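You operate a simulated robot arm through the tools that you are given. There is no shell and no other tool.

You run a simulated two-armed robot. Do the job below in one go: nothing can be reset, and whatever is moved stays where it is left.

## Task
Hand the projector over from the grey laptop to the black one.
Fine: wake the black one by its pad, plug the amber video lead into it, select In 2 on the switcher; only then stop the grey one's cue and close its lid; the grey one stays switched on; other plugs stay.

The check looks at the end state, three seconds after you hand in, the way a careful person would. Anything else that was tipped, shoved, dropped, spilled or broken makes it a failure. A push-on lid holds only when it is set on centred and level and pressed home; a screw cap is set on level and turned clockwise until tight.

## Robot
Two 7-joint arms with fingered hands on one trunk that stands fixed in place. Base frame: the origin is at the foot of the trunk, x ahead of it, y to its left, z up; the work surface is at about z = 0.75. Units: m, degrees, N and s.
The left shoulder is at [0.08, 0.241, 1.342], the right one opposite. Each reaches about 1.128 m from its shoulder. Payload 4.9 kg a hand.
The tool frame of a hand sits at the grasp point between the pads (the TCP): z along the fingers, y along the line on which they close. The tips reach 0.032 m beyond it. The gripper opens to 0.2 m; its body begins 0.089 m behind the TCP. The gripper is a hand of 4 fingers: y runs from the thumb to the fingers, the wrist lies at [0, 0, -0.267] in the tool frame, and closing takes about 1.5 s.
Orientation is told as [roll, pitch, yaw] about the base's x, y, z axes, in that order, counted from this pose: with the fingers straight down and closing along the base's y, the tool's x points along the base's -x, its y along +y and its z along -z.

## Interface
- The arms move only by the tool nudge_tool. It takes "left_steps", "right_steps" or both (then of equal length, played together; a hand with none holds still); each is a list that holds one entry, the list of rows, each a list of 6 numbers: the turn, a rotation vector about the tool's x, y, z in degrees, then the shift along the tool's x, y, z in m. In form: [[[wx, wy, wz, x, y, z], ...]]. A call has 1 to 20 rows; each row shifts and turns the commanded pose from where the row before left it, along the tool's axes as they then stand. "left_jaw" and "right_jaw" are, for a hand that has rows, the finger opening in m, from 0 to 0.2, set as the call begins (left out, the last holds). Each row takes 0.2 s and may step no farther than 0.05 m and 8.6 degrees from the row before; otherwise, or with a gripper value out of range, the whole call is refused. Where a pose cannot be reached the arm comes as near as it can. A force on the tool above 50 N (or 10 N above the force at the start of the call, whichever is more), or a blocked arm, ends the call early, and 0.2 s more pass. Each finger travels about 0.072 m/s and halts on what it meets, pressing with about 24 N; the grip force reading is that of the motor and also rises with nothing between the fingers. The clock runs only during rows and for 0.2 s after the last one: add rows that do not move to give the fingers time. The reply holds the time, the measured pose of the TCP, the force on the tool along the base axes, the opening and the grip force, in the units named above and with some noise, with the torque about the TCP (base axes, N m) and any sound that the robot's microphone picked up.
- Cameras (640 x 400 px; columns grow to the right, rows downward): "scene" is now at [0.1161, 0.0112, 1.511]; the picture's right is [0.15, -0.99, 0.00], its down [-0.62, -0.09, -0.78] and it looks along [0.77, 0.11, -0.63] (base axes); focal length 329 px, centre (320, 200). "left" rides on the left gripper at [-0.069, -0.069, -0.116] in its tool frame; the picture's right is [0.71, -0.71, 0.00], its down [0.54, 0.54, -0.64] and it looks along [0.45, 0.45, 0.77] (tool axes); focal length 226 px, centre (320, 200). "right" rides on the right gripper at [0.069, -0.069, -0.116] in its tool frame; the picture's right is [0.71, 0.71, 0.00], its down [-0.54, 0.54, -0.64] and it looks along [-0.45, 0.45, 0.77] (tool axes); focal length 226 px, centre (320, 200). There is no depth. A picture from a camera that has moved, and an enlarged one, comes with that camera's place and axes in the base frame and with its lens.
- get_image(camera): a new picture of that camera. The clock stands still meanwhile.
- lift_body(by): slides the trunk up (or, below 0, down) by that many m; the arms and the scene camera ride with it, the base frame stays. It gives what a move gives, with no picture.
- move_fingers(finger1, finger2, finger3, thumb_bend, hand): sets how far each is bent, from 0 (flat) to 100 (curled in); at 30 the hand is open as for a grip, at 70 the pads meet at the TCP. One left out holds its place. A second passes; each finger stops where it meets its share of the squeeze, and holds until it gets a number again. A gripper value or a shape takes the hand back. It gives what a move gives, with no picture; readings hold the bend of each and the force on the fingers (four entries, about 0 where the hand has none), thumb and palm.
- hand_shape(shape, hand): the hand has 4 fingers and takes this shape, open, in about a second: jaw (thumb against the fingers, like two jaws); tri (thumb and two fingers); tip (a fingertip pinch); poke (one finger out to press); point (the index stretched); flat (the hand flat); cup (the hand cupped); fist (a fist). The gripper value then closes the fingers along that shape, each until it touches; the sizes above hold for jaw. It gives what a move gives, with no picture.
- aim_head(pan, tilt): turns the head with the scene camera to pan (to the left, within 86 degrees either way) and tilt (down, from -29 to 69), counted from straight ahead of the robot. It gives what a move gives.
- inspect(camera, box): a new picture of the part [left, top, right, bottom] of that camera's present view, enlarged. The clock stands still meanwhile.
- hand_in(): hands the job in; it is judged then, once.

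Nothing tells you positions but the pictures and the camera data. Unless the task says otherwise, let go and move clear before handing in.

The tools are called by a JSON object that holds its "method" and its "body". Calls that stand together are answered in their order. nudge_tool: Moves the arms, as the interface text tells. Its arguments: {"type":"object","properties":{"left_steps":{"type":"array"},"left_jaw":{"type":"number"},"right_steps":{"type":"array"},"right_jaw":{"type":"number"}},"required":[]} The other tools are called the same way: lift_body (by) moves the trunk up or down; hand_shape (shape, hand) gives the hand a shape; move_fingers (finger1, finger2, finger3, thumb_bend, hand) moves the fingers one by one; aim_head (pan, tilt) turns the head that bears the scene camera; get_image (camera) takes a picture; inspect (camera, box) takes an enlarged picture of a part of a camera's view; hand_in () hands the job in.

At the start:

```text
t: 0.0
left_tcp_pos: [0.6572, 0.345, 1.2511]
left_orientation: [-0.1, 0.0, 0.0]
left_wrist_force: [0.6, -0.6, 0.2]
left_ft_torque: [0.0, -0.01, 0.03]
left_width: 0.1999
left_grip_force: 0.1
left_shape: jaw
left_bend: [30.0, 30.0, 30.0, 30.0]
left_finger forces: [0.0, 0.1, 0.0, 0.1, 0.1, 0.0]
right_tcp_pos: [0.7483, -0.187, 1.1823]
right_orientation: [0.0, 0.0, 0.0]
right_wrist_force: [0.1, 0.4, -0.3]
right_ft_torque: [0.03, 0.0, -0.01]
right_width: 0.2
right_grip_force: 0.1
right_shape: jaw
right_bend: [30.0, 30.0, 30.0, 30.0]
right_finger forces: [0.0, 0.1, 0.0, 0.1, 0.1, 0.0]
trunk travel left (down, up): [-0.25, 0.59]
head pan, tilt (commanded): [8.4, 38.7]
```

scene: 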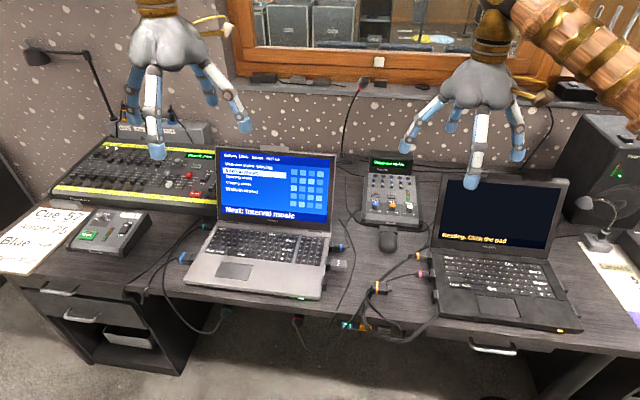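
right: 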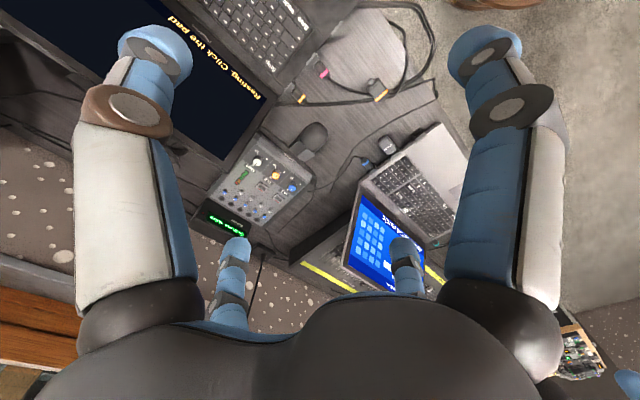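
left: 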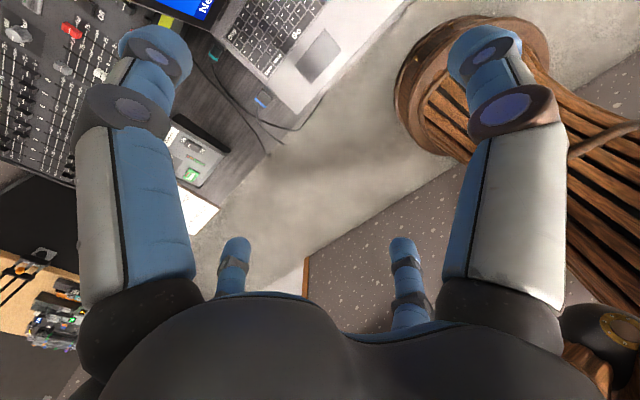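

I see the grey laptop in the middle-left (blue cue list on screen), the black laptop at right ("Click the pad"), leads between them, and a small switcher box at left with a lit green display. I'll look closer at each part before moving.

{"method": "inspect", "body": {"camera": "scene", "box": [0, 130, 200, 300]}}

{"method": "inspect", "body": {"camera": "scene", "box": [170, 130, 360, 310]}}

{"method": "inspect", "body": {"camera": "scene", "box": [320, 140, 460, 340]}}

{"method": "inspect", "body": {"camera": "scene", "box": [420, 160, 640, 360]}}

```text
2.35 times, centred on (100, 215) of scene
camera zoom: at [0.1161, 0.0112, 1.511], right [0.15, -0.99, 0.0], down [-0.62, -0.09, -0.78], along [0.77, 0.11, -0.63], focal length 775 px, centre (838, 165)
```

zoom: 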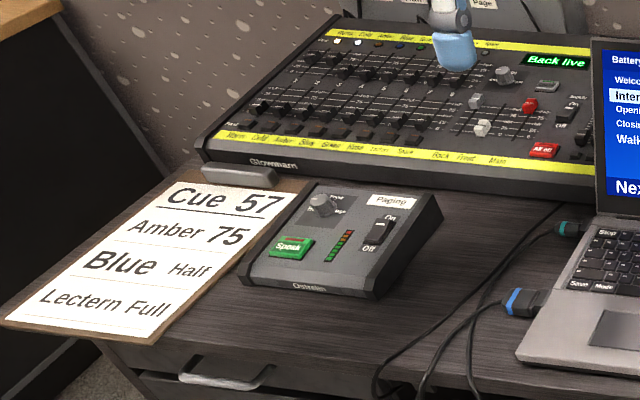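

```text
2.22 times, centred on (265, 220) of scene
camera zoom: at [0.1161, 0.0112, 1.511], right [0.15, -0.99, 0.0], down [-0.62, -0.09, -0.78], along [0.77, 0.11, -0.63], focal length 732 px, centre (442, 156)
```

zoom: 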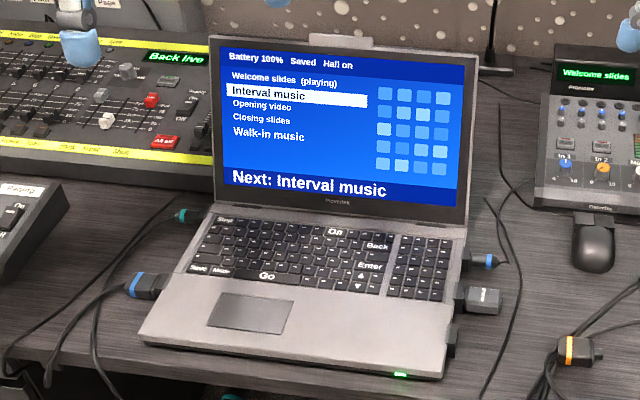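

```text
2.00 times, centred on (390, 240) of scene
camera zoom: at [0.1161, 0.0112, 1.511], right [0.15, -0.99, 0.0], down [-0.62, -0.09, -0.78], along [0.77, 0.11, -0.63], focal length 659 px, centre (180, 120)
```

zoom: 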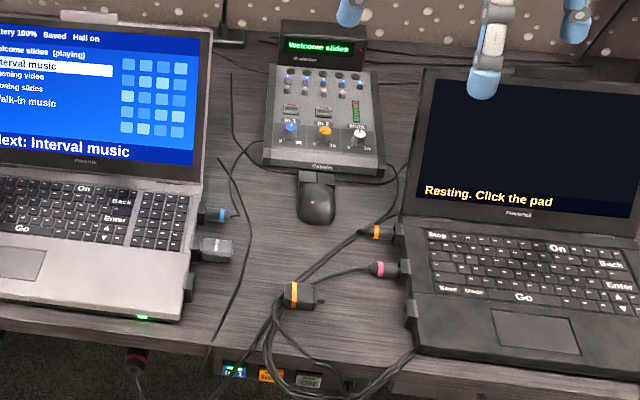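

```text
2.00 times, centred on (530, 260) of scene
camera zoom: at [0.1161, 0.0112, 1.511], right [0.15, -0.99, 0.0], down [-0.62, -0.09, -0.78], along [0.77, 0.11, -0.63], focal length 659 px, centre (-100, 80)
```

zoom: 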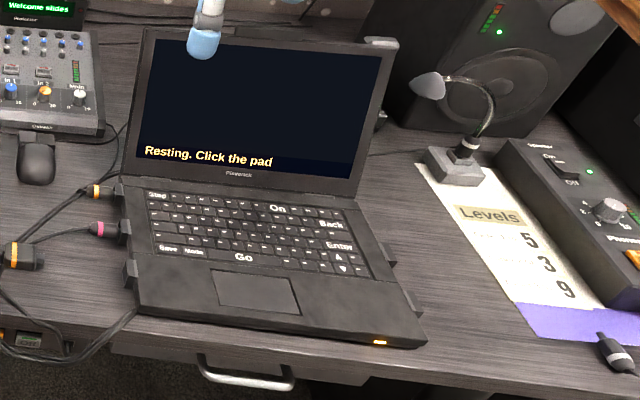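

I want to see the box between the laptops and the strip under the desk edge in more detail, to tell which one is the switcher.

{"method": "inspect", "body": {"camera": "scene", "box": [320, 305, 400, 345]}}

{"method": "inspect", "body": {"camera": "scene", "box": [350, 145, 430, 195]}}

{"method": "inspect", "body": {"camera": "scene", "box": [350, 185, 430, 235]}}

{"method": "inspect", "body": {"camera": "scene", "box": [350, 240, 450, 310]}}

{"method": "inspect", "body": {"camera": "right", "box": [180, 0, 480, 250]}}

```text
8.00 times, centred on (360, 325) of scene
camera zoom: at [0.1161, 0.0112, 1.511], right [0.15, -0.99, 0.0], down [-0.62, -0.09, -0.78], along [0.77, 0.11, -0.63], focal length 2634 px, centre (0, -800)
```

zoom: 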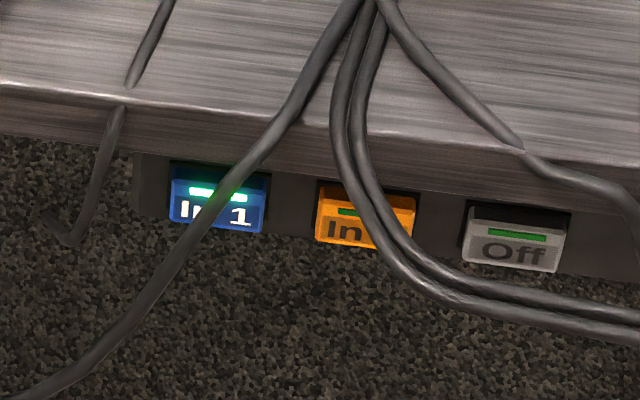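

```text
8.00 times, centred on (390, 170) of scene
camera zoom: at [0.1161, 0.0112, 1.511], right [0.15, -0.99, 0.0], down [-0.62, -0.09, -0.78], along [0.77, 0.11, -0.63], focal length 2634 px, centre (-240, 440)
```

zoom: 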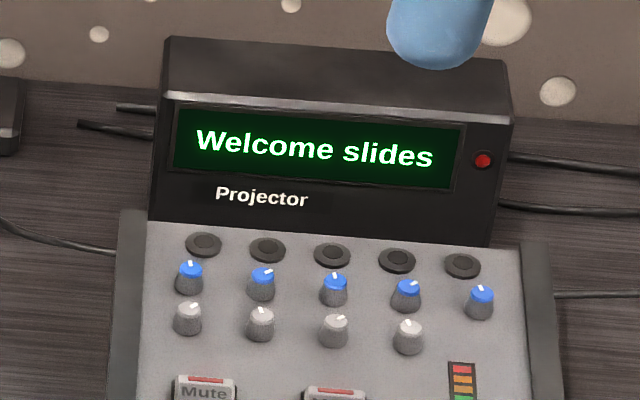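

```text
8.00 times, centred on (390, 210) of scene
camera zoom: at [0.1161, 0.0112, 1.511], right [0.15, -0.99, 0.0], down [-0.62, -0.09, -0.78], along [0.77, 0.11, -0.63], focal length 2634 px, centre (-240, 120)
```

zoom: 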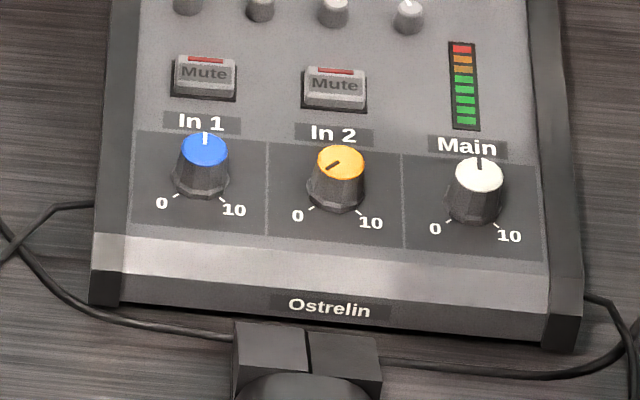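

```text
5.71 times, centred on (400, 275) of scene
camera zoom: at [0.1161, 0.0112, 1.511], right [0.15, -0.99, 0.0], down [-0.62, -0.09, -0.78], along [0.77, 0.11, -0.63], focal length 1882 px, centre (-137, -229)
```

zoom: 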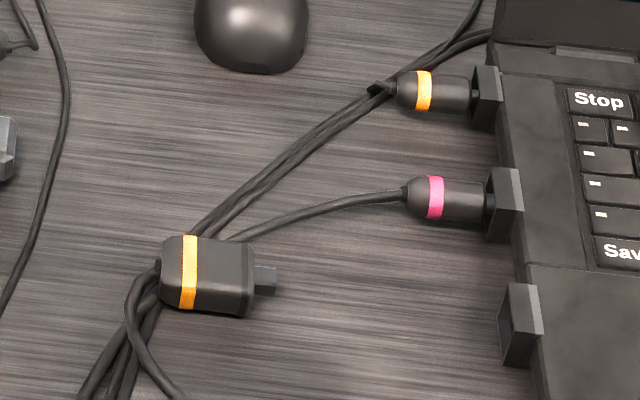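

```text
1.60 times, centred on (330, 125) of right
camera zoom: at [0.6805, -0.2562, 1.2971], right [-0.71, 0.71, 0.0], down [0.54, 0.54, 0.64], along [0.45, 0.45, -0.77], focal length 362 px, centre (304, 320)
```

zoom: 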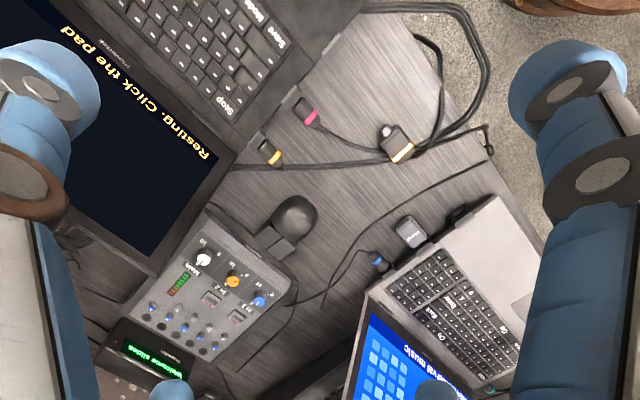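

The projector switcher is the strip under the desk's front edge (In 1 lit, In 2 amber, Off); the box between the laptops is an audio mixer with the projector display, and must be left alone. The loose amber video plug lies near x 0.68, y -0.07, with the free port on the black laptop's left front side. I'll shape the right hand to poke and look again.

{"method": "hand_shape", "body": {"shape": "poke", "hand": "right"}}

{"method": "hand_shape", "body": {"shape": "poke", "hand": "left"}}

{"method": "aim_head", "body": {"pan": 0, "tilt": 55}}

{"method": "get_image", "body": {"camera": "scene"}}

{"method": "get_image", "body": {"camera": "right"}}

{"method": "get_image", "body": {"camera": "left"}}

```text
t: 0.9
left_tcp_pos: [0.6566, 0.3453, 1.2509]
left_orientation: [0.0, 0.0, 0.0]
left_wrist_force: [0.3, -0.6, -0.3]
left_ft_torque: [-0.03, 0.04, -0.02]
left_width: 0.1999
left_grip_force: 0.1
left_shape: jaw
left_bend: [30.0, 30.0, 30.0, 30.0]
left_finger forces: [0.1, 0.0, 0.0, 0.1, 0.0, 0.0]
right_tcp_pos: [0.7485, -0.1883, 1.1813]
right_orientation: [0.0, 0.0, 0.1]
right_wrist_force: [-0.4, 0.2, 0.6]
right_ft_torque: [-0.02, 0.02, 0.01]
right_width: 0.0
right_grip_force: 0.1
right_shape: poke
right_bend: [100.0, 100.0, 100.0, 81.0]
right_finger forces: [0.0, 0.1, 0.0, 0.0, 0.1, 0.0]
trunk travel left (down, up): [-0.25, 0.59]
head pan, tilt (commanded): [8.4, 38.7]
```

```text
t: 1.8
left_tcp_pos: [0.6578, 0.3454, 1.2519]
left_orientation: [0.0, 0.0, 0.1]
left_wrist_force: [-0.1, -0.3, -0.9]
left_ft_torque: [-0.01, 0.05, -0.02]
left_width: 0.0
left_grip_force: 0.1
left_shape: poke
left_bend: [100.0, 100.0, 100.0, 81.0]
left_finger forces: [0.1, 0.0, 0.1, 0.0, 0.0, 0.0]
right_tcp_pos: [0.7485, -0.1875, 1.1815]
right_orientation: [-0.1, 0.0, 0.0]
right_wrist_force: [-0.4, 0.3, -0.4]
right_ft_torque: [0.01, -0.04, 0.0]
right_width: 0.0004
right_grip_force: 0.0
right_shape: poke
right_bend: [100.0, 100.0, 100.0, 81.0]
right_finger forces: [0.0, 0.1, 0.1, 0.1, 0.0, 0.1]
trunk travel left (down, up): [-0.25, 0.59]
head pan, tilt (commanded): [8.4, 38.7]
```

```text
t: 2.6
left_tcp_pos: [0.6588, 0.3458, 1.251]
left_orientation: [0.0, -0.1, 0.0]
left_wrist_force: [-0.4, 0.6, -0.3]
left_ft_torque: [0.03, 0.01, -0.03]
left_width: 0.0005
left_grip_force: 0.0
left_shape: poke
left_bend: [100.0, 100.0, 100.0, 81.0]
left_finger forces: [0.1, 0.0, 0.1, 0.0, 0.0, 0.1]
right_tcp_pos: [0.7477, -0.1868, 1.181]
right_orientation: [0.0, 0.0, 0.0]
right_wrist_force: [0.6, -0.6, 0.1]
right_ft_torque: [0.0, -0.02, -0.01]
right_width: 0.0
right_grip_force: 0.0
right_shape: poke
right_bend: [100.0, 100.0, 100.0, 81.0]
right_finger forces: [0.0, 0.0, 0.0, 0.1, 0.0, 0.0]
trunk travel left (down, up): [-0.25, 0.59]
head pan, tilt (commanded): [0.0, 55.0]
```

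```text
taken
camera scene: at [0.1032, -0.0013, 1.4884], right [0.0, -1.0, 0.0], down [-0.82, 0.0, -0.57], along [0.57, 0.0, -0.82], focal length 329 px, centre (320, 200)
```

scene: 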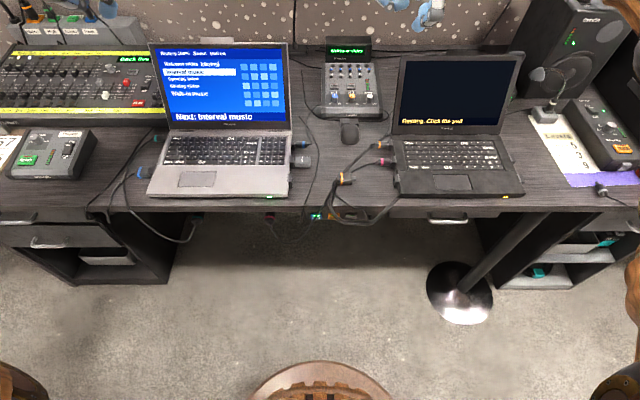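

```text
taken
camera right: at [0.6805, -0.2562, 1.2971], right [-0.71, 0.71, 0.0], down [0.54, 0.54, 0.64], along [0.45, 0.45, -0.77], focal length 226 px, centre (320, 200)
```

right: 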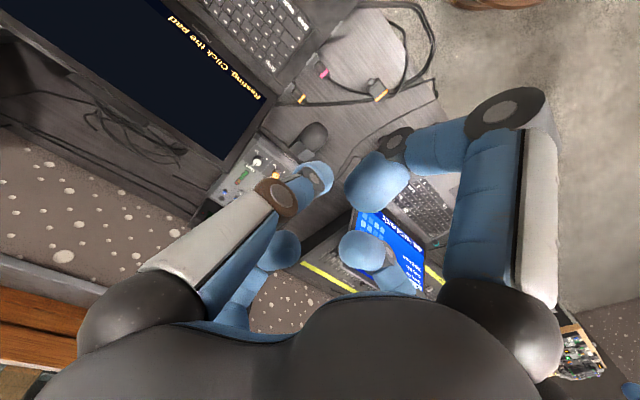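

```text
taken
camera left: at [0.7252, 0.2777, 1.3681], right [-0.71, -0.71, 0.0], down [-0.54, 0.54, 0.64], along [-0.45, 0.45, -0.77], focal length 226 px, centre (320, 200)
```

left: 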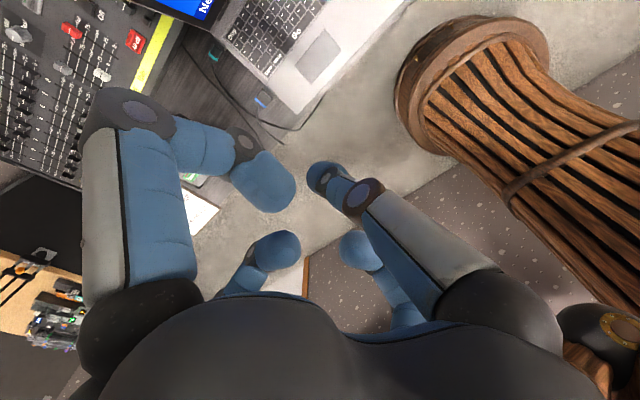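

The poke shape leaves one finger out near the tool axis. I'll view both hands from the head camera to pin down where the fingertips are.

{"method": "aim_head", "body": {"pan": -10, "tilt": 25}}

{"method": "get_image", "body": {"camera": "scene"}}

{"method": "inspect", "body": {"camera": "scene", "box": [220, 60, 420, 220]}}

```text
t: 3.5
left_tcp_pos: [0.6574, 0.347, 1.2514]
left_orientation: [0.0, -0.1, 0.0]
left_wrist_force: [-0.6, 0.3, -0.4]
left_ft_torque: [0.04, 0.0, -0.04]
left_width: 0.0
left_grip_force: 0.0
left_shape: poke
left_bend: [100.0, 100.0, 100.0, 81.0]
left_finger forces: [0.1, 0.0, 0.1, 0.1, 0.0, 0.1]
right_tcp_pos: [0.7489, -0.1872, 1.181]
right_orientation: [-0.1, 0.0, 0.0]
right_wrist_force: [0.0, 0.1, -0.3]
right_ft_torque: [0.01, -0.03, -0.02]
right_width: 0.0001
right_grip_force: 0.0
right_shape: poke
right_bend: [100.0, 100.0, 100.0, 81.0]
right_finger forces: [0.0, 0.1, 0.0, 0.0, 0.0, 0.0]
trunk travel left (down, up): [-0.25, 0.59]
head pan, tilt (commanded): [-10.0, 25.0]
```

```text
taken
camera scene: at [0.1218, -0.0173, 1.5322], right [-0.17, -0.98, 0.0], down [-0.42, 0.07, -0.91], along [0.89, -0.16, -0.42], focal length 329 px, centre (320, 200)
```

scene: 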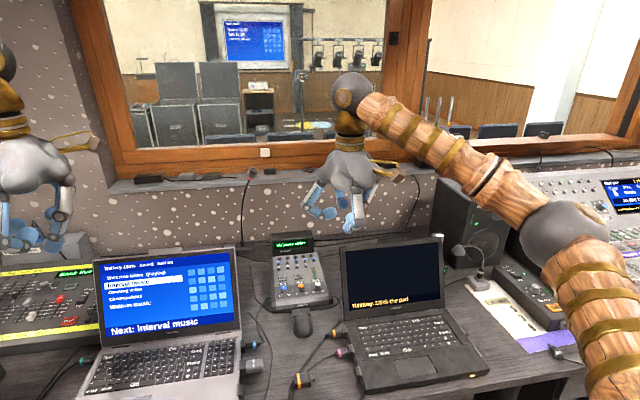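

```text
2.50 times, centred on (320, 140) of scene
camera zoom: at [0.1218, -0.0173, 1.5322], right [-0.17, -0.98, 0.0], down [-0.42, 0.07, -0.91], along [0.89, -0.16, -0.42], focal length 823 px, centre (320, 350)
```

zoom: 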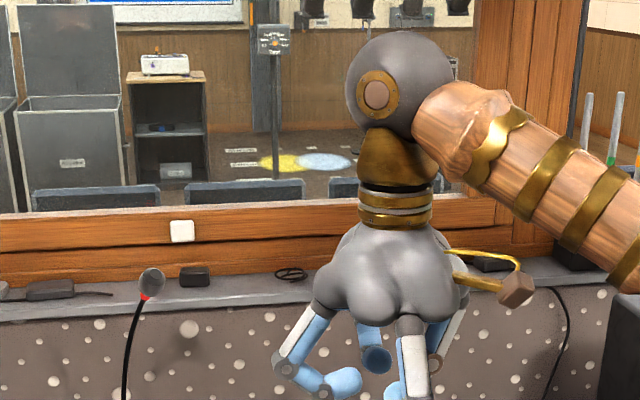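

{"method": "inspect", "body": {"camera": "scene", "box": [280, 160, 400, 240]}}

{"method": "inspect", "body": {"camera": "right", "box": [200, 100, 460, 300]}}

```text
5.00 times, centred on (340, 200) of scene
camera zoom: at [0.1218, -0.0173, 1.5322], right [-0.17, -0.98, 0.0], down [-0.42, 0.07, -0.91], along [0.89, -0.16, -0.42], focal length 1646 px, centre (220, 200)
```

zoom: 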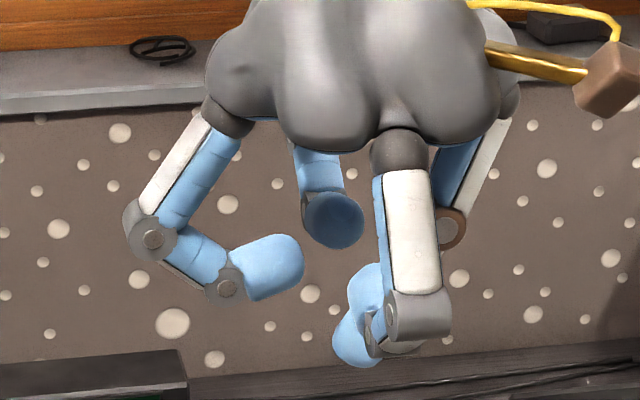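

```text
2.00 times, centred on (330, 200) of right
camera zoom: at [0.6805, -0.2563, 1.2971], right [-0.71, 0.71, 0.0], down [0.54, 0.54, 0.64], along [0.45, 0.45, -0.77], focal length 452 px, centre (300, 200)
```

zoom: 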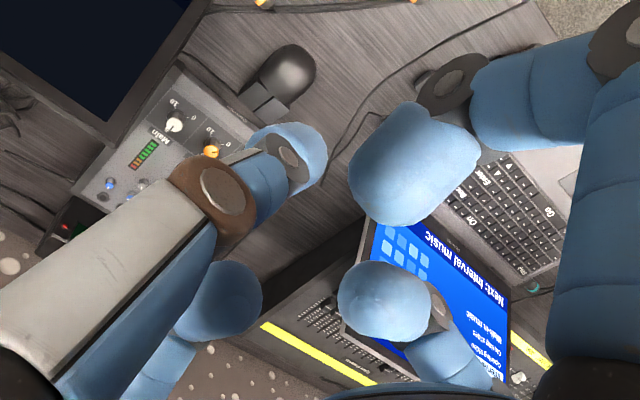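

The poke fingertip sits about on the tool axis near 0.03 m ahead of the TCP. I'll compare with the point shape on the left hand, since a stretched finger may give more clearance near the screens.

{"method": "hand_shape", "body": {"shape": "point", "hand": "left"}}

{"method": "aim_head", "body": {"pan": 25, "tilt": 25}}

{"method": "get_image", "body": {"camera": "scene"}}

{"method": "get_image", "body": {"camera": "left"}}

```text
t: 4.4
left_tcp_pos: [0.6573, 0.3458, 1.2503]
left_orientation: [0.0, 0.0, 0.1]
left_wrist_force: [-0.3, 0.1, -0.5]
left_ft_torque: [0.0, -0.03, 0.06]
left_width: 0.1954
left_grip_force: 0.1
left_shape: point
left_bend: [70.0, 100.0, 100.0, 69.0]
left_finger forces: [0.0, 0.0, 0.1, 0.1, 0.0, 0.0]
right_tcp_pos: [0.7475, -0.1876, 1.1813]
right_orientation: [0.0, -0.1, 0.0]
right_wrist_force: [-0.3, -0.4, 0.5]
right_ft_torque: [0.0, -0.01, -0.02]
right_width: 0.0
right_grip_force: 0.0
right_shape: poke
right_bend: [100.0, 100.0, 100.0, 81.0]
right_finger forces: [0.0, 0.0, 0.0, 0.1, 0.0, 0.1]
trunk travel left (down, up): [-0.25, 0.59]
head pan, tilt (commanded): [-10.0, 25.0]
```

```text
t: 5.5
left_tcp_pos: [0.6582, 0.3473, 1.2522]
left_orientation: [-0.1, 0.0, 0.1]
left_wrist_force: [-0.5, 0.2, -0.7]
left_ft_torque: [-0.02, -0.01, 0.02]
left_width: 0.1956
left_grip_force: 0.0
left_shape: point
left_bend: [70.0, 100.0, 100.0, 69.0]
left_finger forces: [0.0, 0.0, 0.0, 0.0, 0.1, 0.0]
right_tcp_pos: [0.7489, -0.1881, 1.1823]
right_orientation: [0.0, 0.0, 0.1]
right_wrist_force: [-0.1, -0.4, 0.2]
right_ft_torque: [0.04, 0.02, -0.01]
right_width: 0.0001
right_grip_force: 0.1
right_shape: poke
right_bend: [100.0, 100.0, 100.0, 81.0]
right_finger forces: [0.1, 0.1, 0.0, 0.1, 0.0, 0.0]
trunk travel left (down, up): [-0.25, 0.59]
head pan, tilt (commanded): [25.0, 25.0]
```

```text
taken
camera scene: at [0.1146, 0.0375, 1.5323], right [0.42, -0.91, 0.0], down [-0.38, -0.18, -0.91], along [0.82, 0.38, -0.42], focal length 329 px, centre (320, 200)
```

scene: 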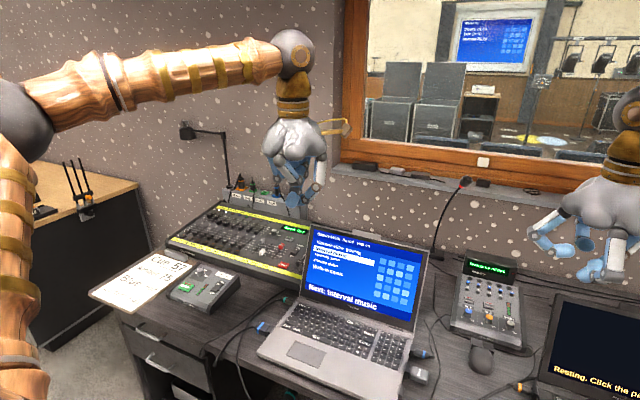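

```text
taken
camera left: at [0.7252, 0.2776, 1.3681], right [-0.71, -0.71, 0.0], down [-0.54, 0.54, 0.64], along [-0.45, 0.45, -0.77], focal length 226 px, centre (320, 200)
```

left: 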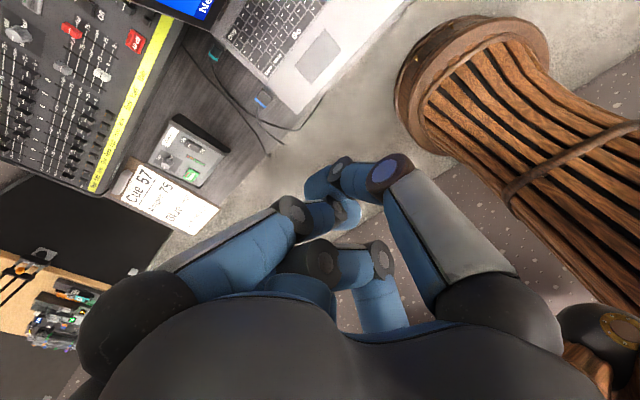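

{"method": "inspect", "body": {"camera": "scene", "box": [240, 110, 360, 230]}}

{"method": "inspect", "body": {"camera": "left", "box": [220, 100, 480, 300]}}

{"method": "inspect", "body": {"camera": "scene", "box": [250, 220, 450, 400]}}

```text
3.33 times, centred on (300, 170) of scene
camera zoom: at [0.1146, 0.0375, 1.5323], right [0.42, -0.91, 0.0], down [-0.38, -0.18, -0.91], along [0.82, 0.38, -0.42], focal length 1098 px, centre (387, 300)
```

zoom: 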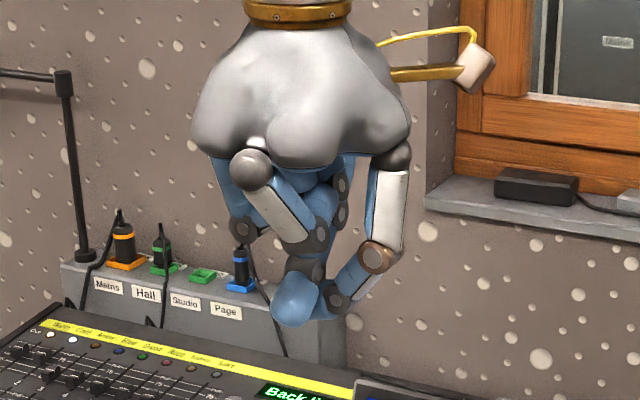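

```text
2.00 times, centred on (350, 200) of left
camera zoom: at [0.7252, 0.2776, 1.3681], right [-0.71, -0.71, 0.0], down [-0.54, 0.54, 0.64], along [-0.45, 0.45, -0.77], focal length 452 px, centre (260, 200)
```

zoom: 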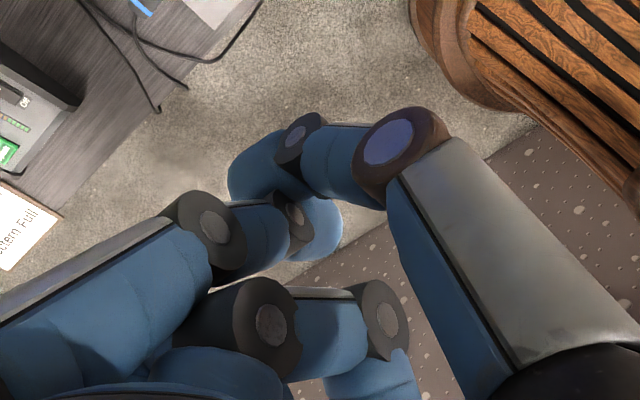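

```text
2.22 times, centred on (350, 310) of scene
camera zoom: at [0.1146, 0.0375, 1.5323], right [0.42, -0.91, 0.0], down [-0.38, -0.18, -0.91], along [0.82, 0.38, -0.42], focal length 732 px, centre (253, -44)
```

zoom: 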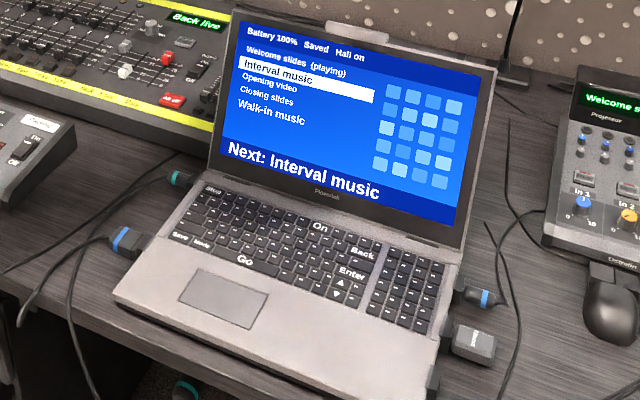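

{"method": "hand_shape", "body": {"shape": "tip", "hand": "left"}}

{"method": "inspect", "body": {"camera": "scene", "box": [240, 110, 360, 230]}}

{"method": "get_image", "body": {"camera": "left"}}

{"method": "hand_shape", "body": {"shape": "flat", "hand": "left"}}

{"method": "inspect", "body": {"camera": "scene", "box": [240, 110, 360, 230]}}

{"method": "get_image", "body": {"camera": "left"}}

```text
t: 6.3
left_tcp_pos: [0.6578, 0.3462, 1.2507]
left_orientation: [0.0, -0.1, -0.1]
left_wrist_force: [0.1, 0.3, -0.2]
left_ft_torque: [-0.01, 0.0, 0.0]
left_width: 0.1999
left_grip_force: 0.1
left_shape: tip
left_bend: [16.0, 30.0, 16.0, 30.0]
left_finger forces: [0.0, 0.0, 0.1, 0.0, 0.0, 0.1]
right_tcp_pos: [0.7478, -0.1874, 1.1803]
right_orientation: [0.1, 0.1, 0.0]
right_wrist_force: [0.0, 0.0, 0.3]
right_ft_torque: [0.01, -0.01, -0.02]
right_width: 0.0
right_grip_force: 0.0
right_shape: poke
right_bend: [100.0, 100.0, 100.0, 81.0]
right_finger forces: [0.1, 0.0, 0.0, 0.0, 0.0, 0.0]
trunk travel left (down, up): [-0.25, 0.59]
head pan, tilt (commanded): [25.0, 25.0]
```

```text
3.33 times, centred on (300, 170) of scene
camera zoom: at [0.1146, 0.0376, 1.5323], right [0.42, -0.91, 0.0], down [-0.38, -0.18, -0.91], along [0.82, 0.38, -0.42], focal length 1098 px, centre (387, 300)
```

zoom: 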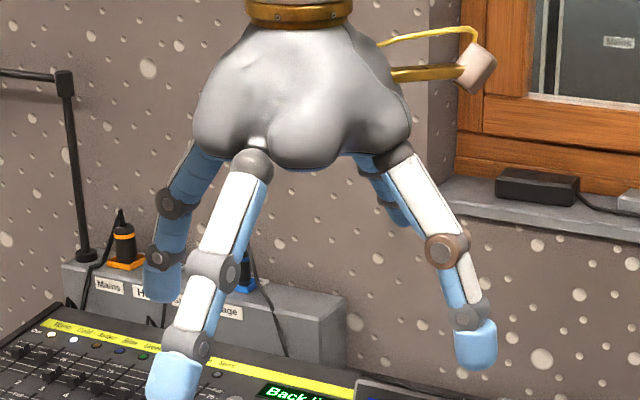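

```text
taken
camera left: at [0.7251, 0.2777, 1.3681], right [-0.71, -0.71, 0.0], down [-0.54, 0.54, 0.64], along [-0.45, 0.45, -0.77], focal length 226 px, centre (320, 200)
```

left: 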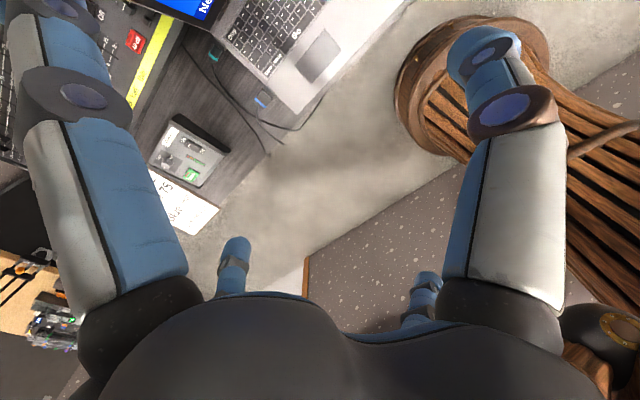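

```text
t: 7.2
left_tcp_pos: [0.6563, 0.3461, 1.2522]
left_orientation: [0.0, 0.0, 0.0]
left_wrist_force: [0.2, -0.6, 0.0]
left_ft_torque: [0.0, -0.02, 0.03]
left_width: 0.0001
left_grip_force: 0.1
left_shape: flat
left_bend: [68.0, 67.0, 68.0, 76.0]
left_finger forces: [0.0, 0.0, 0.0, 0.0, 0.0, 0.0]
right_tcp_pos: [0.7492, -0.1876, 1.1813]
right_orientation: [0.1, 0.0, 0.0]
right_wrist_force: [0.1, -0.2, -0.2]
right_ft_torque: [0.02, -0.01, 0.0]
right_width: 0.0
right_grip_force: 0.1
right_shape: poke
right_bend: [100.0, 100.0, 100.0, 81.0]
right_finger forces: [0.0, 0.0, 0.0, 0.1, 0.1, 0.0]
trunk travel left (down, up): [-0.25, 0.59]
head pan, tilt (commanded): [25.0, 25.0]
```

```text
3.33 times, centred on (300, 170) of scene
camera zoom: at [0.1146, 0.0376, 1.5323], right [0.42, -0.91, 0.0], down [-0.38, -0.18, -0.91], along [0.82, 0.38, -0.42], focal length 1098 px, centre (387, 300)
```

zoom: 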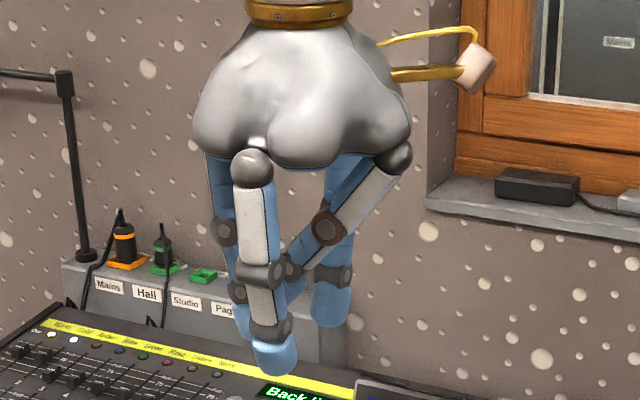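

```text
taken
camera left: at [0.7252, 0.2777, 1.3681], right [-0.71, -0.71, 0.0], down [-0.54, 0.54, 0.64], along [-0.45, 0.45, -0.77], focal length 226 px, centre (320, 200)
```

left: 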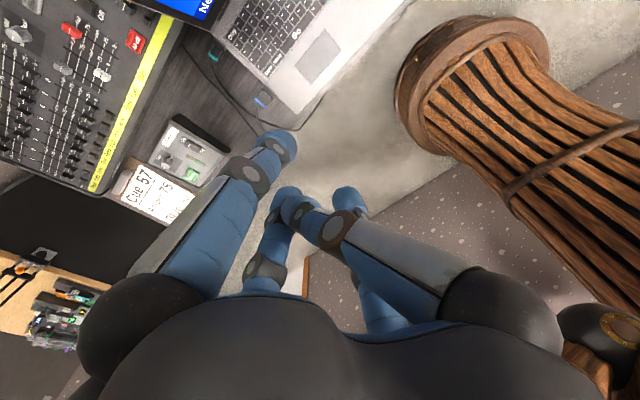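

The hand has a thumb on tool -y, finger 2 opposite on +y, and fingers 1 and 3 on the ±x sides, with tips about 2.6 cm wide. Next I'll measure the plug, port, pad, button and keys from two trunk heights.

{"method": "aim_head", "body": {"pan": -8, "tilt": 48}}

{"method": "get_image", "body": {"camera": "scene"}}

{"method": "inspect", "body": {"camera": "scene", "box": [290, 160, 410, 240]}}

{"method": "inspect", "body": {"camera": "scene", "box": [350, 130, 510, 240]}}

{"method": "inspect", "body": {"camera": "scene", "box": [270, 215, 370, 275]}}

```text
t: 8.2
left_tcp_pos: [0.6557, 0.3469, 1.2514]
left_orientation: [0.0, 0.0, 0.0]
left_wrist_force: [0.7, -0.5, -0.6]
left_ft_torque: [0.01, 0.0, 0.02]
left_width: 0.0
left_grip_force: 0.1
left_shape: flat
left_bend: [68.0, 67.0, 68.0, 76.0]
left_finger forces: [0.1, 0.0, 0.0, 0.1, 0.0, 0.0]
right_tcp_pos: [0.748, -0.1877, 1.182]
right_orientation: [-0.1, 0.1, 0.0]
right_wrist_force: [0.3, 0.1, 0.1]
right_ft_torque: [0.01, -0.02, 0.0]
right_width: 0.0002
right_grip_force: 0.0
right_shape: poke
right_bend: [100.0, 100.0, 100.0, 81.0]
right_finger forces: [0.0, 0.1, 0.1, 0.0, 0.0, 0.0]
trunk travel left (down, up): [-0.25, 0.59]
head pan, tilt (commanded): [-8.0, 48.0]
```

```text
taken
camera scene: at [0.1091, -0.0122, 1.4976], right [-0.14, -0.99, 0.0], down [-0.74, 0.1, -0.67], along [0.66, -0.09, -0.74], focal length 329 px, centre (320, 200)
```

scene: 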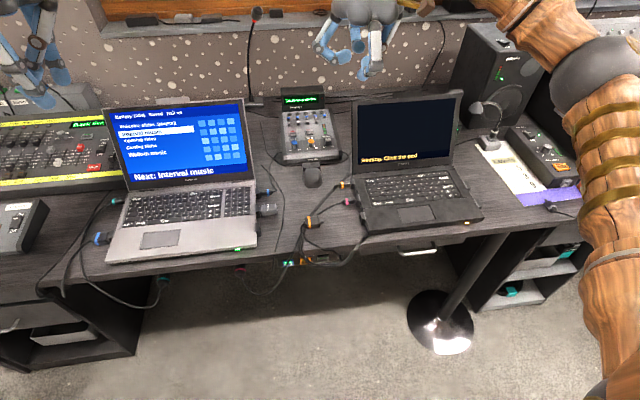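

```text
5.00 times, centred on (350, 200) of scene
camera zoom: at [0.1091, -0.0122, 1.4976], right [-0.14, -0.99, 0.0], down [-0.74, 0.1, -0.67], along [0.66, -0.09, -0.74], focal length 1646 px, centre (170, 200)
```

zoom: 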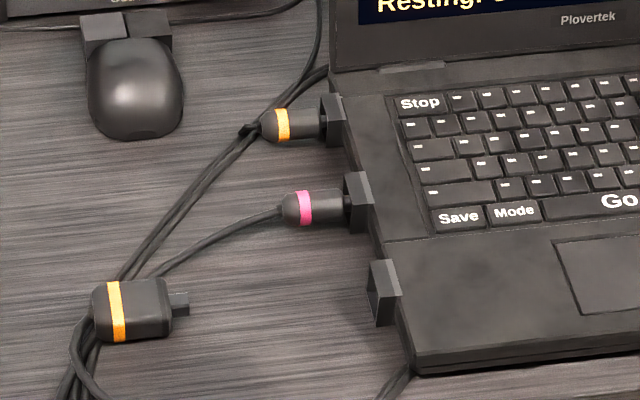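

```text
3.64 times, centred on (430, 185) of scene
camera zoom: at [0.1091, -0.0122, 1.4976], right [-0.14, -0.99, 0.0], down [-0.74, 0.1, -0.67], along [0.66, -0.09, -0.74], focal length 1197 px, centre (-80, 254)
```

zoom: 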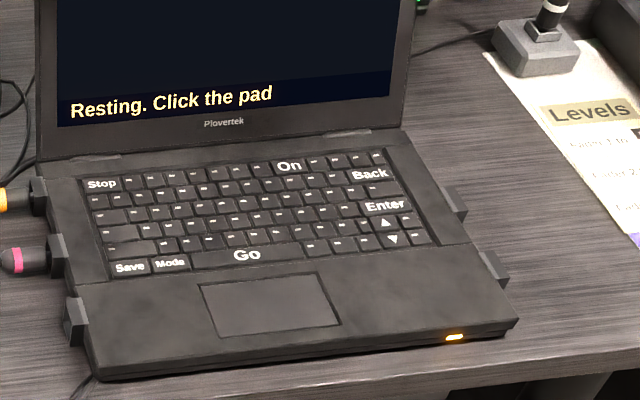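

```text
6.40 times, centred on (320, 245) of scene
camera zoom: at [0.1091, -0.0122, 1.4976], right [-0.14, -0.99, 0.0], down [-0.74, 0.1, -0.67], along [0.66, -0.09, -0.74], focal length 2108 px, centre (320, -88)
```

zoom: 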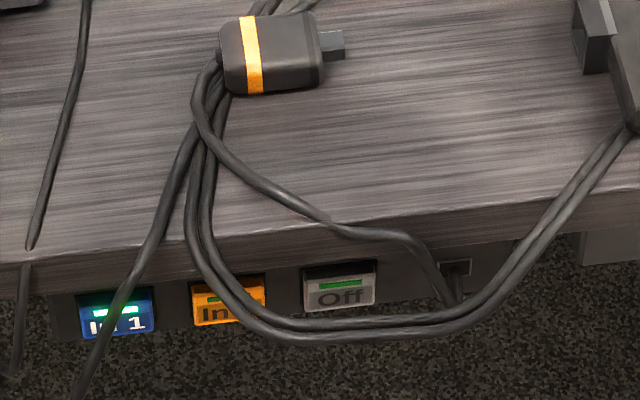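

The loose plug has a small tongue pointing toward the black laptop, and its free front-left port faces it. The In 2 button has thin cables hanging in front. I'll raise the trunk for a second viewpoint and triangulate.

{"method": "lift_body", "body": {"by": 0.3}}

{"method": "aim_head", "body": {"pan": -8, "tilt": 58}}

{"method": "get_image", "body": {"camera": "scene"}}

{"method": "inspect", "body": {"camera": "scene", "box": [290, 160, 410, 240]}}

{"method": "inspect", "body": {"camera": "scene", "box": [350, 130, 510, 240]}}

{"method": "inspect", "body": {"camera": "scene", "box": [270, 190, 370, 250]}}

{"method": "inspect", "body": {"camera": "scene", "box": [120, 90, 290, 230]}}

```text
t: 11.2
left_tcp_pos: [0.656, 0.3464, 1.5513]
left_orientation: [0.0, 0.0, 0.0]
left_wrist_force: [0.3, -1.1, 0.3]
left_ft_torque: [0.02, 0.0, 0.02]
left_width: 0.0
left_grip_force: 0.1
left_shape: flat
left_bend: [68.0, 67.0, 68.0, 76.0]
left_finger forces: [0.0, 0.0, 0.0, 0.0, 0.0, 0.1]
right_tcp_pos: [0.7488, -0.1866, 1.4804]
right_orientation: [0.0, 0.0, 0.0]
right_wrist_force: [0.5, -0.5, 0.5]
right_ft_torque: [-0.03, 0.0, 0.02]
right_width: 0.0002
right_grip_force: 0.1
right_shape: poke
right_bend: [100.0, 100.0, 100.0, 81.0]
right_finger forces: [0.0, 0.0, 0.0, 0.0, 0.0, 0.0]
trunk travel left (down, up): [-0.55, 0.29]
head pan, tilt (commanded): [-8.0, 48.0]
```

```text
t: 11.9
left_tcp_pos: [0.6571, 0.3454, 1.5506]
left_orientation: [0.0, 0.0, 0.0]
left_wrist_force: [1.1, 1.0, 0.5]
left_ft_torque: [-0.01, 0.0, -0.04]
left_width: 0.0
left_grip_force: 0.1
left_shape: flat
left_bend: [68.0, 67.0, 68.0, 76.0]
left_finger forces: [0.1, 0.1, 0.0, 0.1, 0.1, 0.0]
right_tcp_pos: [0.7491, -0.1869, 1.4804]
right_orientation: [0.0, 0.0, 0.1]
right_wrist_force: [0.5, -0.5, -0.1]
right_ft_torque: [-0.02, 0.01, 0.0]
right_width: 0.0
right_grip_force: 0.0
right_shape: poke
right_bend: [100.0, 100.0, 100.0, 81.0]
right_finger forces: [0.0, 0.0, 0.0, 0.0, 0.0, 0.1]
trunk travel left (down, up): [-0.55, 0.29]
head pan, tilt (commanded): [-8.0, 58.0]
```

```text
taken
camera scene: at [0.0995, -0.0109, 1.7847], right [-0.14, -0.99, 0.0], down [-0.84, 0.12, -0.53], along [0.52, -0.07, -0.85], focal length 329 px, centre (320, 200)
```

scene: 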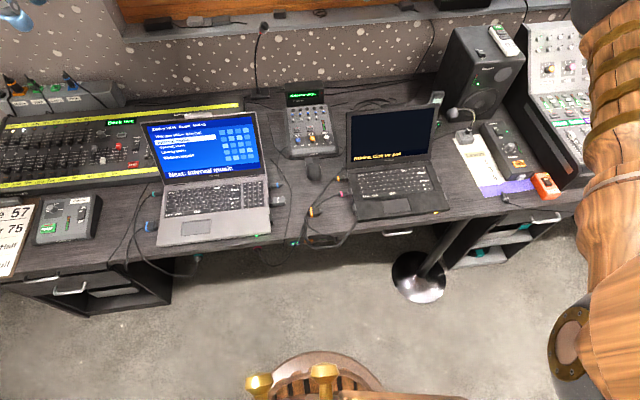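

```text
5.00 times, centred on (350, 200) of scene
camera zoom: at [0.0995, -0.0109, 1.7847], right [-0.14, -0.99, 0.0], down [-0.84, 0.12, -0.53], along [0.52, -0.07, -0.85], focal length 1646 px, centre (170, 200)
```

zoom: 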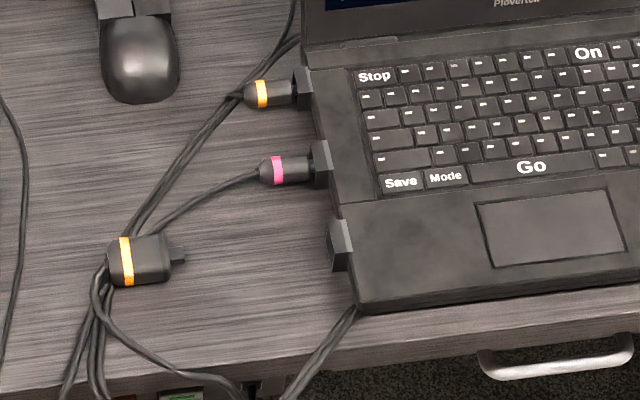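

```text
3.64 times, centred on (430, 185) of scene
camera zoom: at [0.0995, -0.0109, 1.7847], right [-0.14, -0.99, 0.0], down [-0.84, 0.12, -0.53], along [0.52, -0.07, -0.85], focal length 1197 px, centre (-80, 254)
```

zoom: 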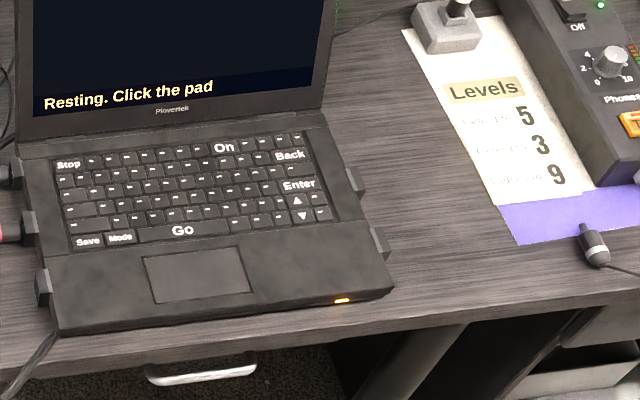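

```text
6.40 times, centred on (320, 220) of scene
camera zoom: at [0.0995, -0.0109, 1.7847], right [-0.14, -0.99, 0.0], down [-0.84, 0.12, -0.53], along [0.52, -0.07, -0.85], focal length 2108 px, centre (320, 72)
```

zoom: 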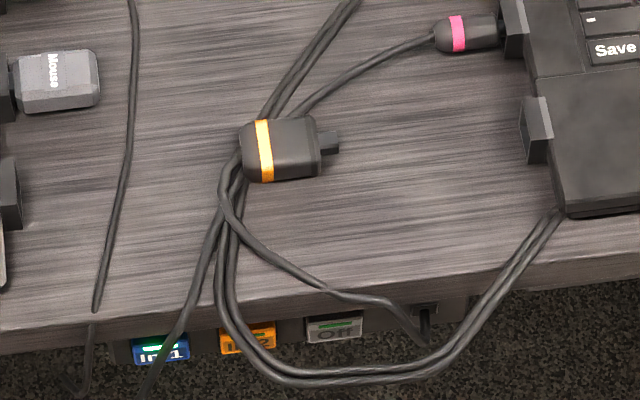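

```text
2.86 times, centred on (205, 160) of scene
camera zoom: at [0.0995, -0.0109, 1.7847], right [-0.14, -0.99, 0.0], down [-0.84, 0.12, -0.53], along [0.52, -0.07, -0.85], focal length 941 px, centre (649, 314)
```

zoom: 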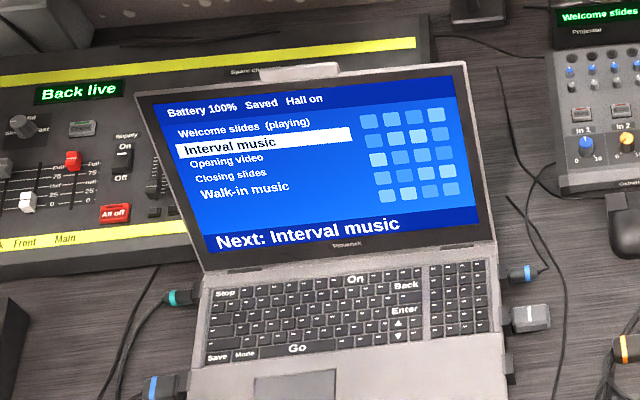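

Triangulation gives roughly: touchpad (0.663, -0.365, 0.774), plug body (0.681, -0.073, 0.76) with tongue tip at y -0.104, free port (0.679, -0.217, 0.76), In 2 button face (0.605, -0.041, 0.69), grey Stop key (0.83, 0.437, 0.775). Both laptops are nearly square to the base, so I lower the trunk and bring the right poke finger above the black pad.

{"method": "lift_body", "body": {"by": -0.3}}

{"method": "nudge_tool", "body": {"right_steps": [[[0, 0, 0, 0.0106, -0.0222, 0.0351], [0, 0, 0, 0.0106, -0.0222, 0.0351], [0, 0, 0, 0.0106, -0.0222, 0.0351], [0, 0, 0, 0.0106, -0.0222, 0.0351], [0, 0, 0, 0.0106, -0.0222, 0.0351], [0, 0, 0, 0.0106, -0.0222, 0.0351], [0, 0, 0, 0.0106, -0.0222, 0.0351], [0, 0, 0, 0.0106, -0.0222, 0.0351]]]}}

{"method": "get_image", "body": {"camera": "right"}}

{"method": "aim_head", "body": {"pan": -25, "tilt": 45}}

{"method": "get_image", "body": {"camera": "scene"}}

```text
t: 14.9
left_tcp_pos: [0.6564, 0.3461, 1.2514]
left_orientation: [0.0, -0.1, 0.0]
left_wrist_force: [0.3, -0.3, 0.6]
left_ft_torque: [0.01, -0.04, -0.02]
left_width: 0.0
left_grip_force: 0.1
left_shape: flat
left_bend: [68.0, 67.0, 68.0, 76.0]
left_finger forces: [0.0, 0.1, 0.0, 0.0, 0.0, 0.0]
right_tcp_pos: [0.7481, -0.1869, 1.1819]
right_orientation: [0.0, 0.0, 0.1]
right_wrist_force: [-0.5, -0.2, 0.3]
right_ft_torque: [0.04, -0.01, -0.01]
right_width: 0.0003
right_grip_force: 0.0
right_shape: poke
right_bend: [100.0, 100.0, 100.0, 81.0]
right_finger forces: [0.0, 0.1, 0.0, 0.0, 0.0, 0.0]
trunk travel left (down, up): [-0.25, 0.59]
head pan, tilt (commanded): [-8.0, 58.0]
```

```text
t: 16.8
left_tcp_pos: [0.6558, 0.3439, 1.2527]
left_orientation: [0.0, 0.0, 0.0]
left_wrist_force: [0.0, -0.3, 0.2]
left_ft_torque: [0.06, 0.02, 0.02]
left_width: 0.0
left_grip_force: 0.1
left_shape: flat
left_bend: [68.0, 67.0, 68.0, 76.0]
left_finger forces: [0.1, 0.0, 0.0, 0.1, 0.0, 0.0]
right_tcp_pos: [0.6624, -0.3664, 0.9002]
right_orientation: [-0.1, -0.1, 0.1]
right_wrist_force: [-0.7, -0.3, -0.8]
right_ft_torque: [0.02, 0.03, -0.02]
right_width: 0.0002
right_grip_force: 0.1
right_shape: poke
right_bend: [100.0, 100.0, 100.0, 81.0]
right_finger forces: [0.0, 0.0, 0.0, 0.0, 0.0, 0.0]
trunk travel left (down, up): [-0.25, 0.59]
head pan, tilt (commanded): [-8.0, 58.0]
```

```text
taken
camera right: at [0.5955, -0.4345, 1.0154], right [-0.71, 0.71, 0.0], down [0.54, 0.54, 0.64], along [0.45, 0.46, -0.77], focal length 226 px, centre (320, 200)
```

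right: 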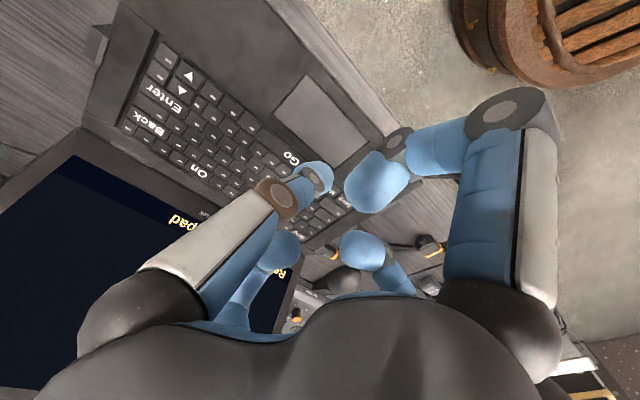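

```text
t: 17.6
left_tcp_pos: [0.6567, 0.3469, 1.2519]
left_orientation: [0.0, 0.0, -0.1]
left_wrist_force: [0.5, -0.1, -0.3]
left_ft_torque: [0.0, 0.0, -0.02]
left_width: 0.0002
left_grip_force: 0.0
left_shape: flat
left_bend: [68.0, 67.0, 68.0, 76.0]
left_finger forces: [0.0, 0.0, 0.1, 0.0, 0.1, 0.0]
right_tcp_pos: [0.6624, -0.3636, 0.9003]
right_orientation: [-0.1, 0.0, 0.1]
right_wrist_force: [-0.7, -0.3, -0.9]
right_ft_torque: [0.01, 0.01, 0.02]
right_width: 0.0
right_grip_force: 0.1
right_shape: poke
right_bend: [100.0, 100.0, 100.0, 81.0]
right_finger forces: [0.1, 0.1, 0.1, 0.0, 0.1, 0.1]
trunk travel left (down, up): [-0.25, 0.59]
head pan, tilt (commanded): [-25.0, 45.0]
```

```text
taken
camera scene: at [0.1047, -0.0354, 1.5017], right [-0.42, -0.91, 0.0], down [-0.64, 0.3, -0.71], along [0.64, -0.3, -0.71], focal length 329 px, centre (320, 200)
```

scene: 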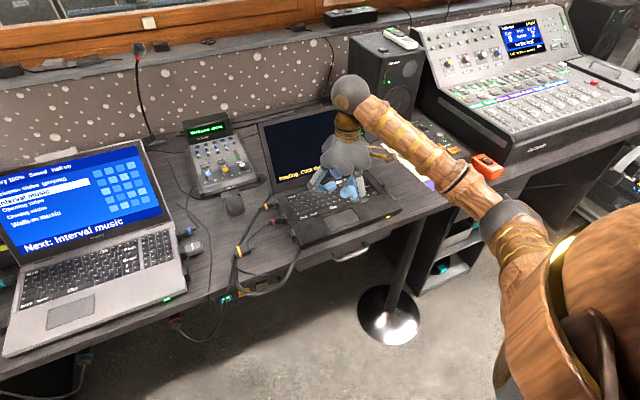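

The tool axis lines up with the pad centre in the right camera. I'll lower to just above the pad and check.

{"method": "nudge_tool", "body": {"right_steps": [[[0, 0, 0, 0, 0, 0.03], [0, 0, 0, 0, 0, 0.03], [0, 0, 0, 0, 0, 0.022]]]}}

{"method": "get_image", "body": {"camera": "right"}}

{"method": "inspect", "body": {"camera": "scene", "box": [250, 130, 430, 250]}}

```text
t: 18.4
left_tcp_pos: [0.6569, 0.3454, 1.2522]
left_orientation: [0.1, 0.0, 0.0]
left_wrist_force: [-0.1, -0.3, -0.1]
left_ft_torque: [-0.02, 0.0, -0.02]
left_width: 0.0001
left_grip_force: 0.1
left_shape: flat
left_bend: [68.0, 67.0, 68.0, 76.0]
left_finger forces: [0.1, 0.0, 0.0, 0.0, 0.0, 0.0]
right_tcp_pos: [0.6632, -0.3672, 0.8196]
right_orientation: [-0.1, 0.0, 0.0]
right_wrist_force: [0.1, -1.1, 0.0]
right_ft_torque: [0.0, 0.01, 0.01]
right_width: 0.0
right_grip_force: 0.0
right_shape: poke
right_bend: [100.0, 100.0, 100.0, 81.0]
right_finger forces: [0.0, 0.2, 0.0, 0.1, 0.0, 0.0]
trunk travel left (down, up): [-0.25, 0.59]
head pan, tilt (commanded): [-25.0, 45.0]
```

```text
taken
camera right: at [0.5957, -0.4356, 0.9354], right [-0.71, 0.71, 0.0], down [0.54, 0.54, 0.64], along [0.45, 0.45, -0.77], focal length 226 px, centre (320, 200)
```

right: 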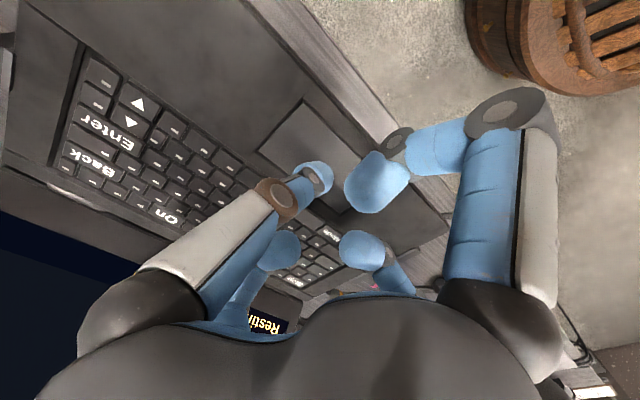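

```text
3.33 times, centred on (340, 190) of scene
camera zoom: at [0.1049, -0.0359, 1.5018], right [-0.42, -0.91, 0.0], down [-0.64, 0.3, -0.71], along [0.64, -0.3, -0.71], focal length 1098 px, centre (253, 233)
```

zoom: 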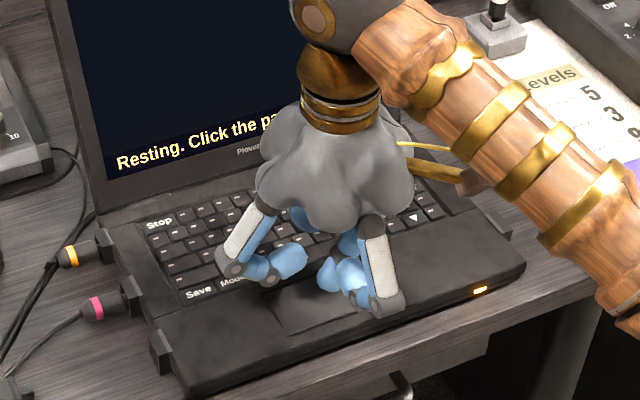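

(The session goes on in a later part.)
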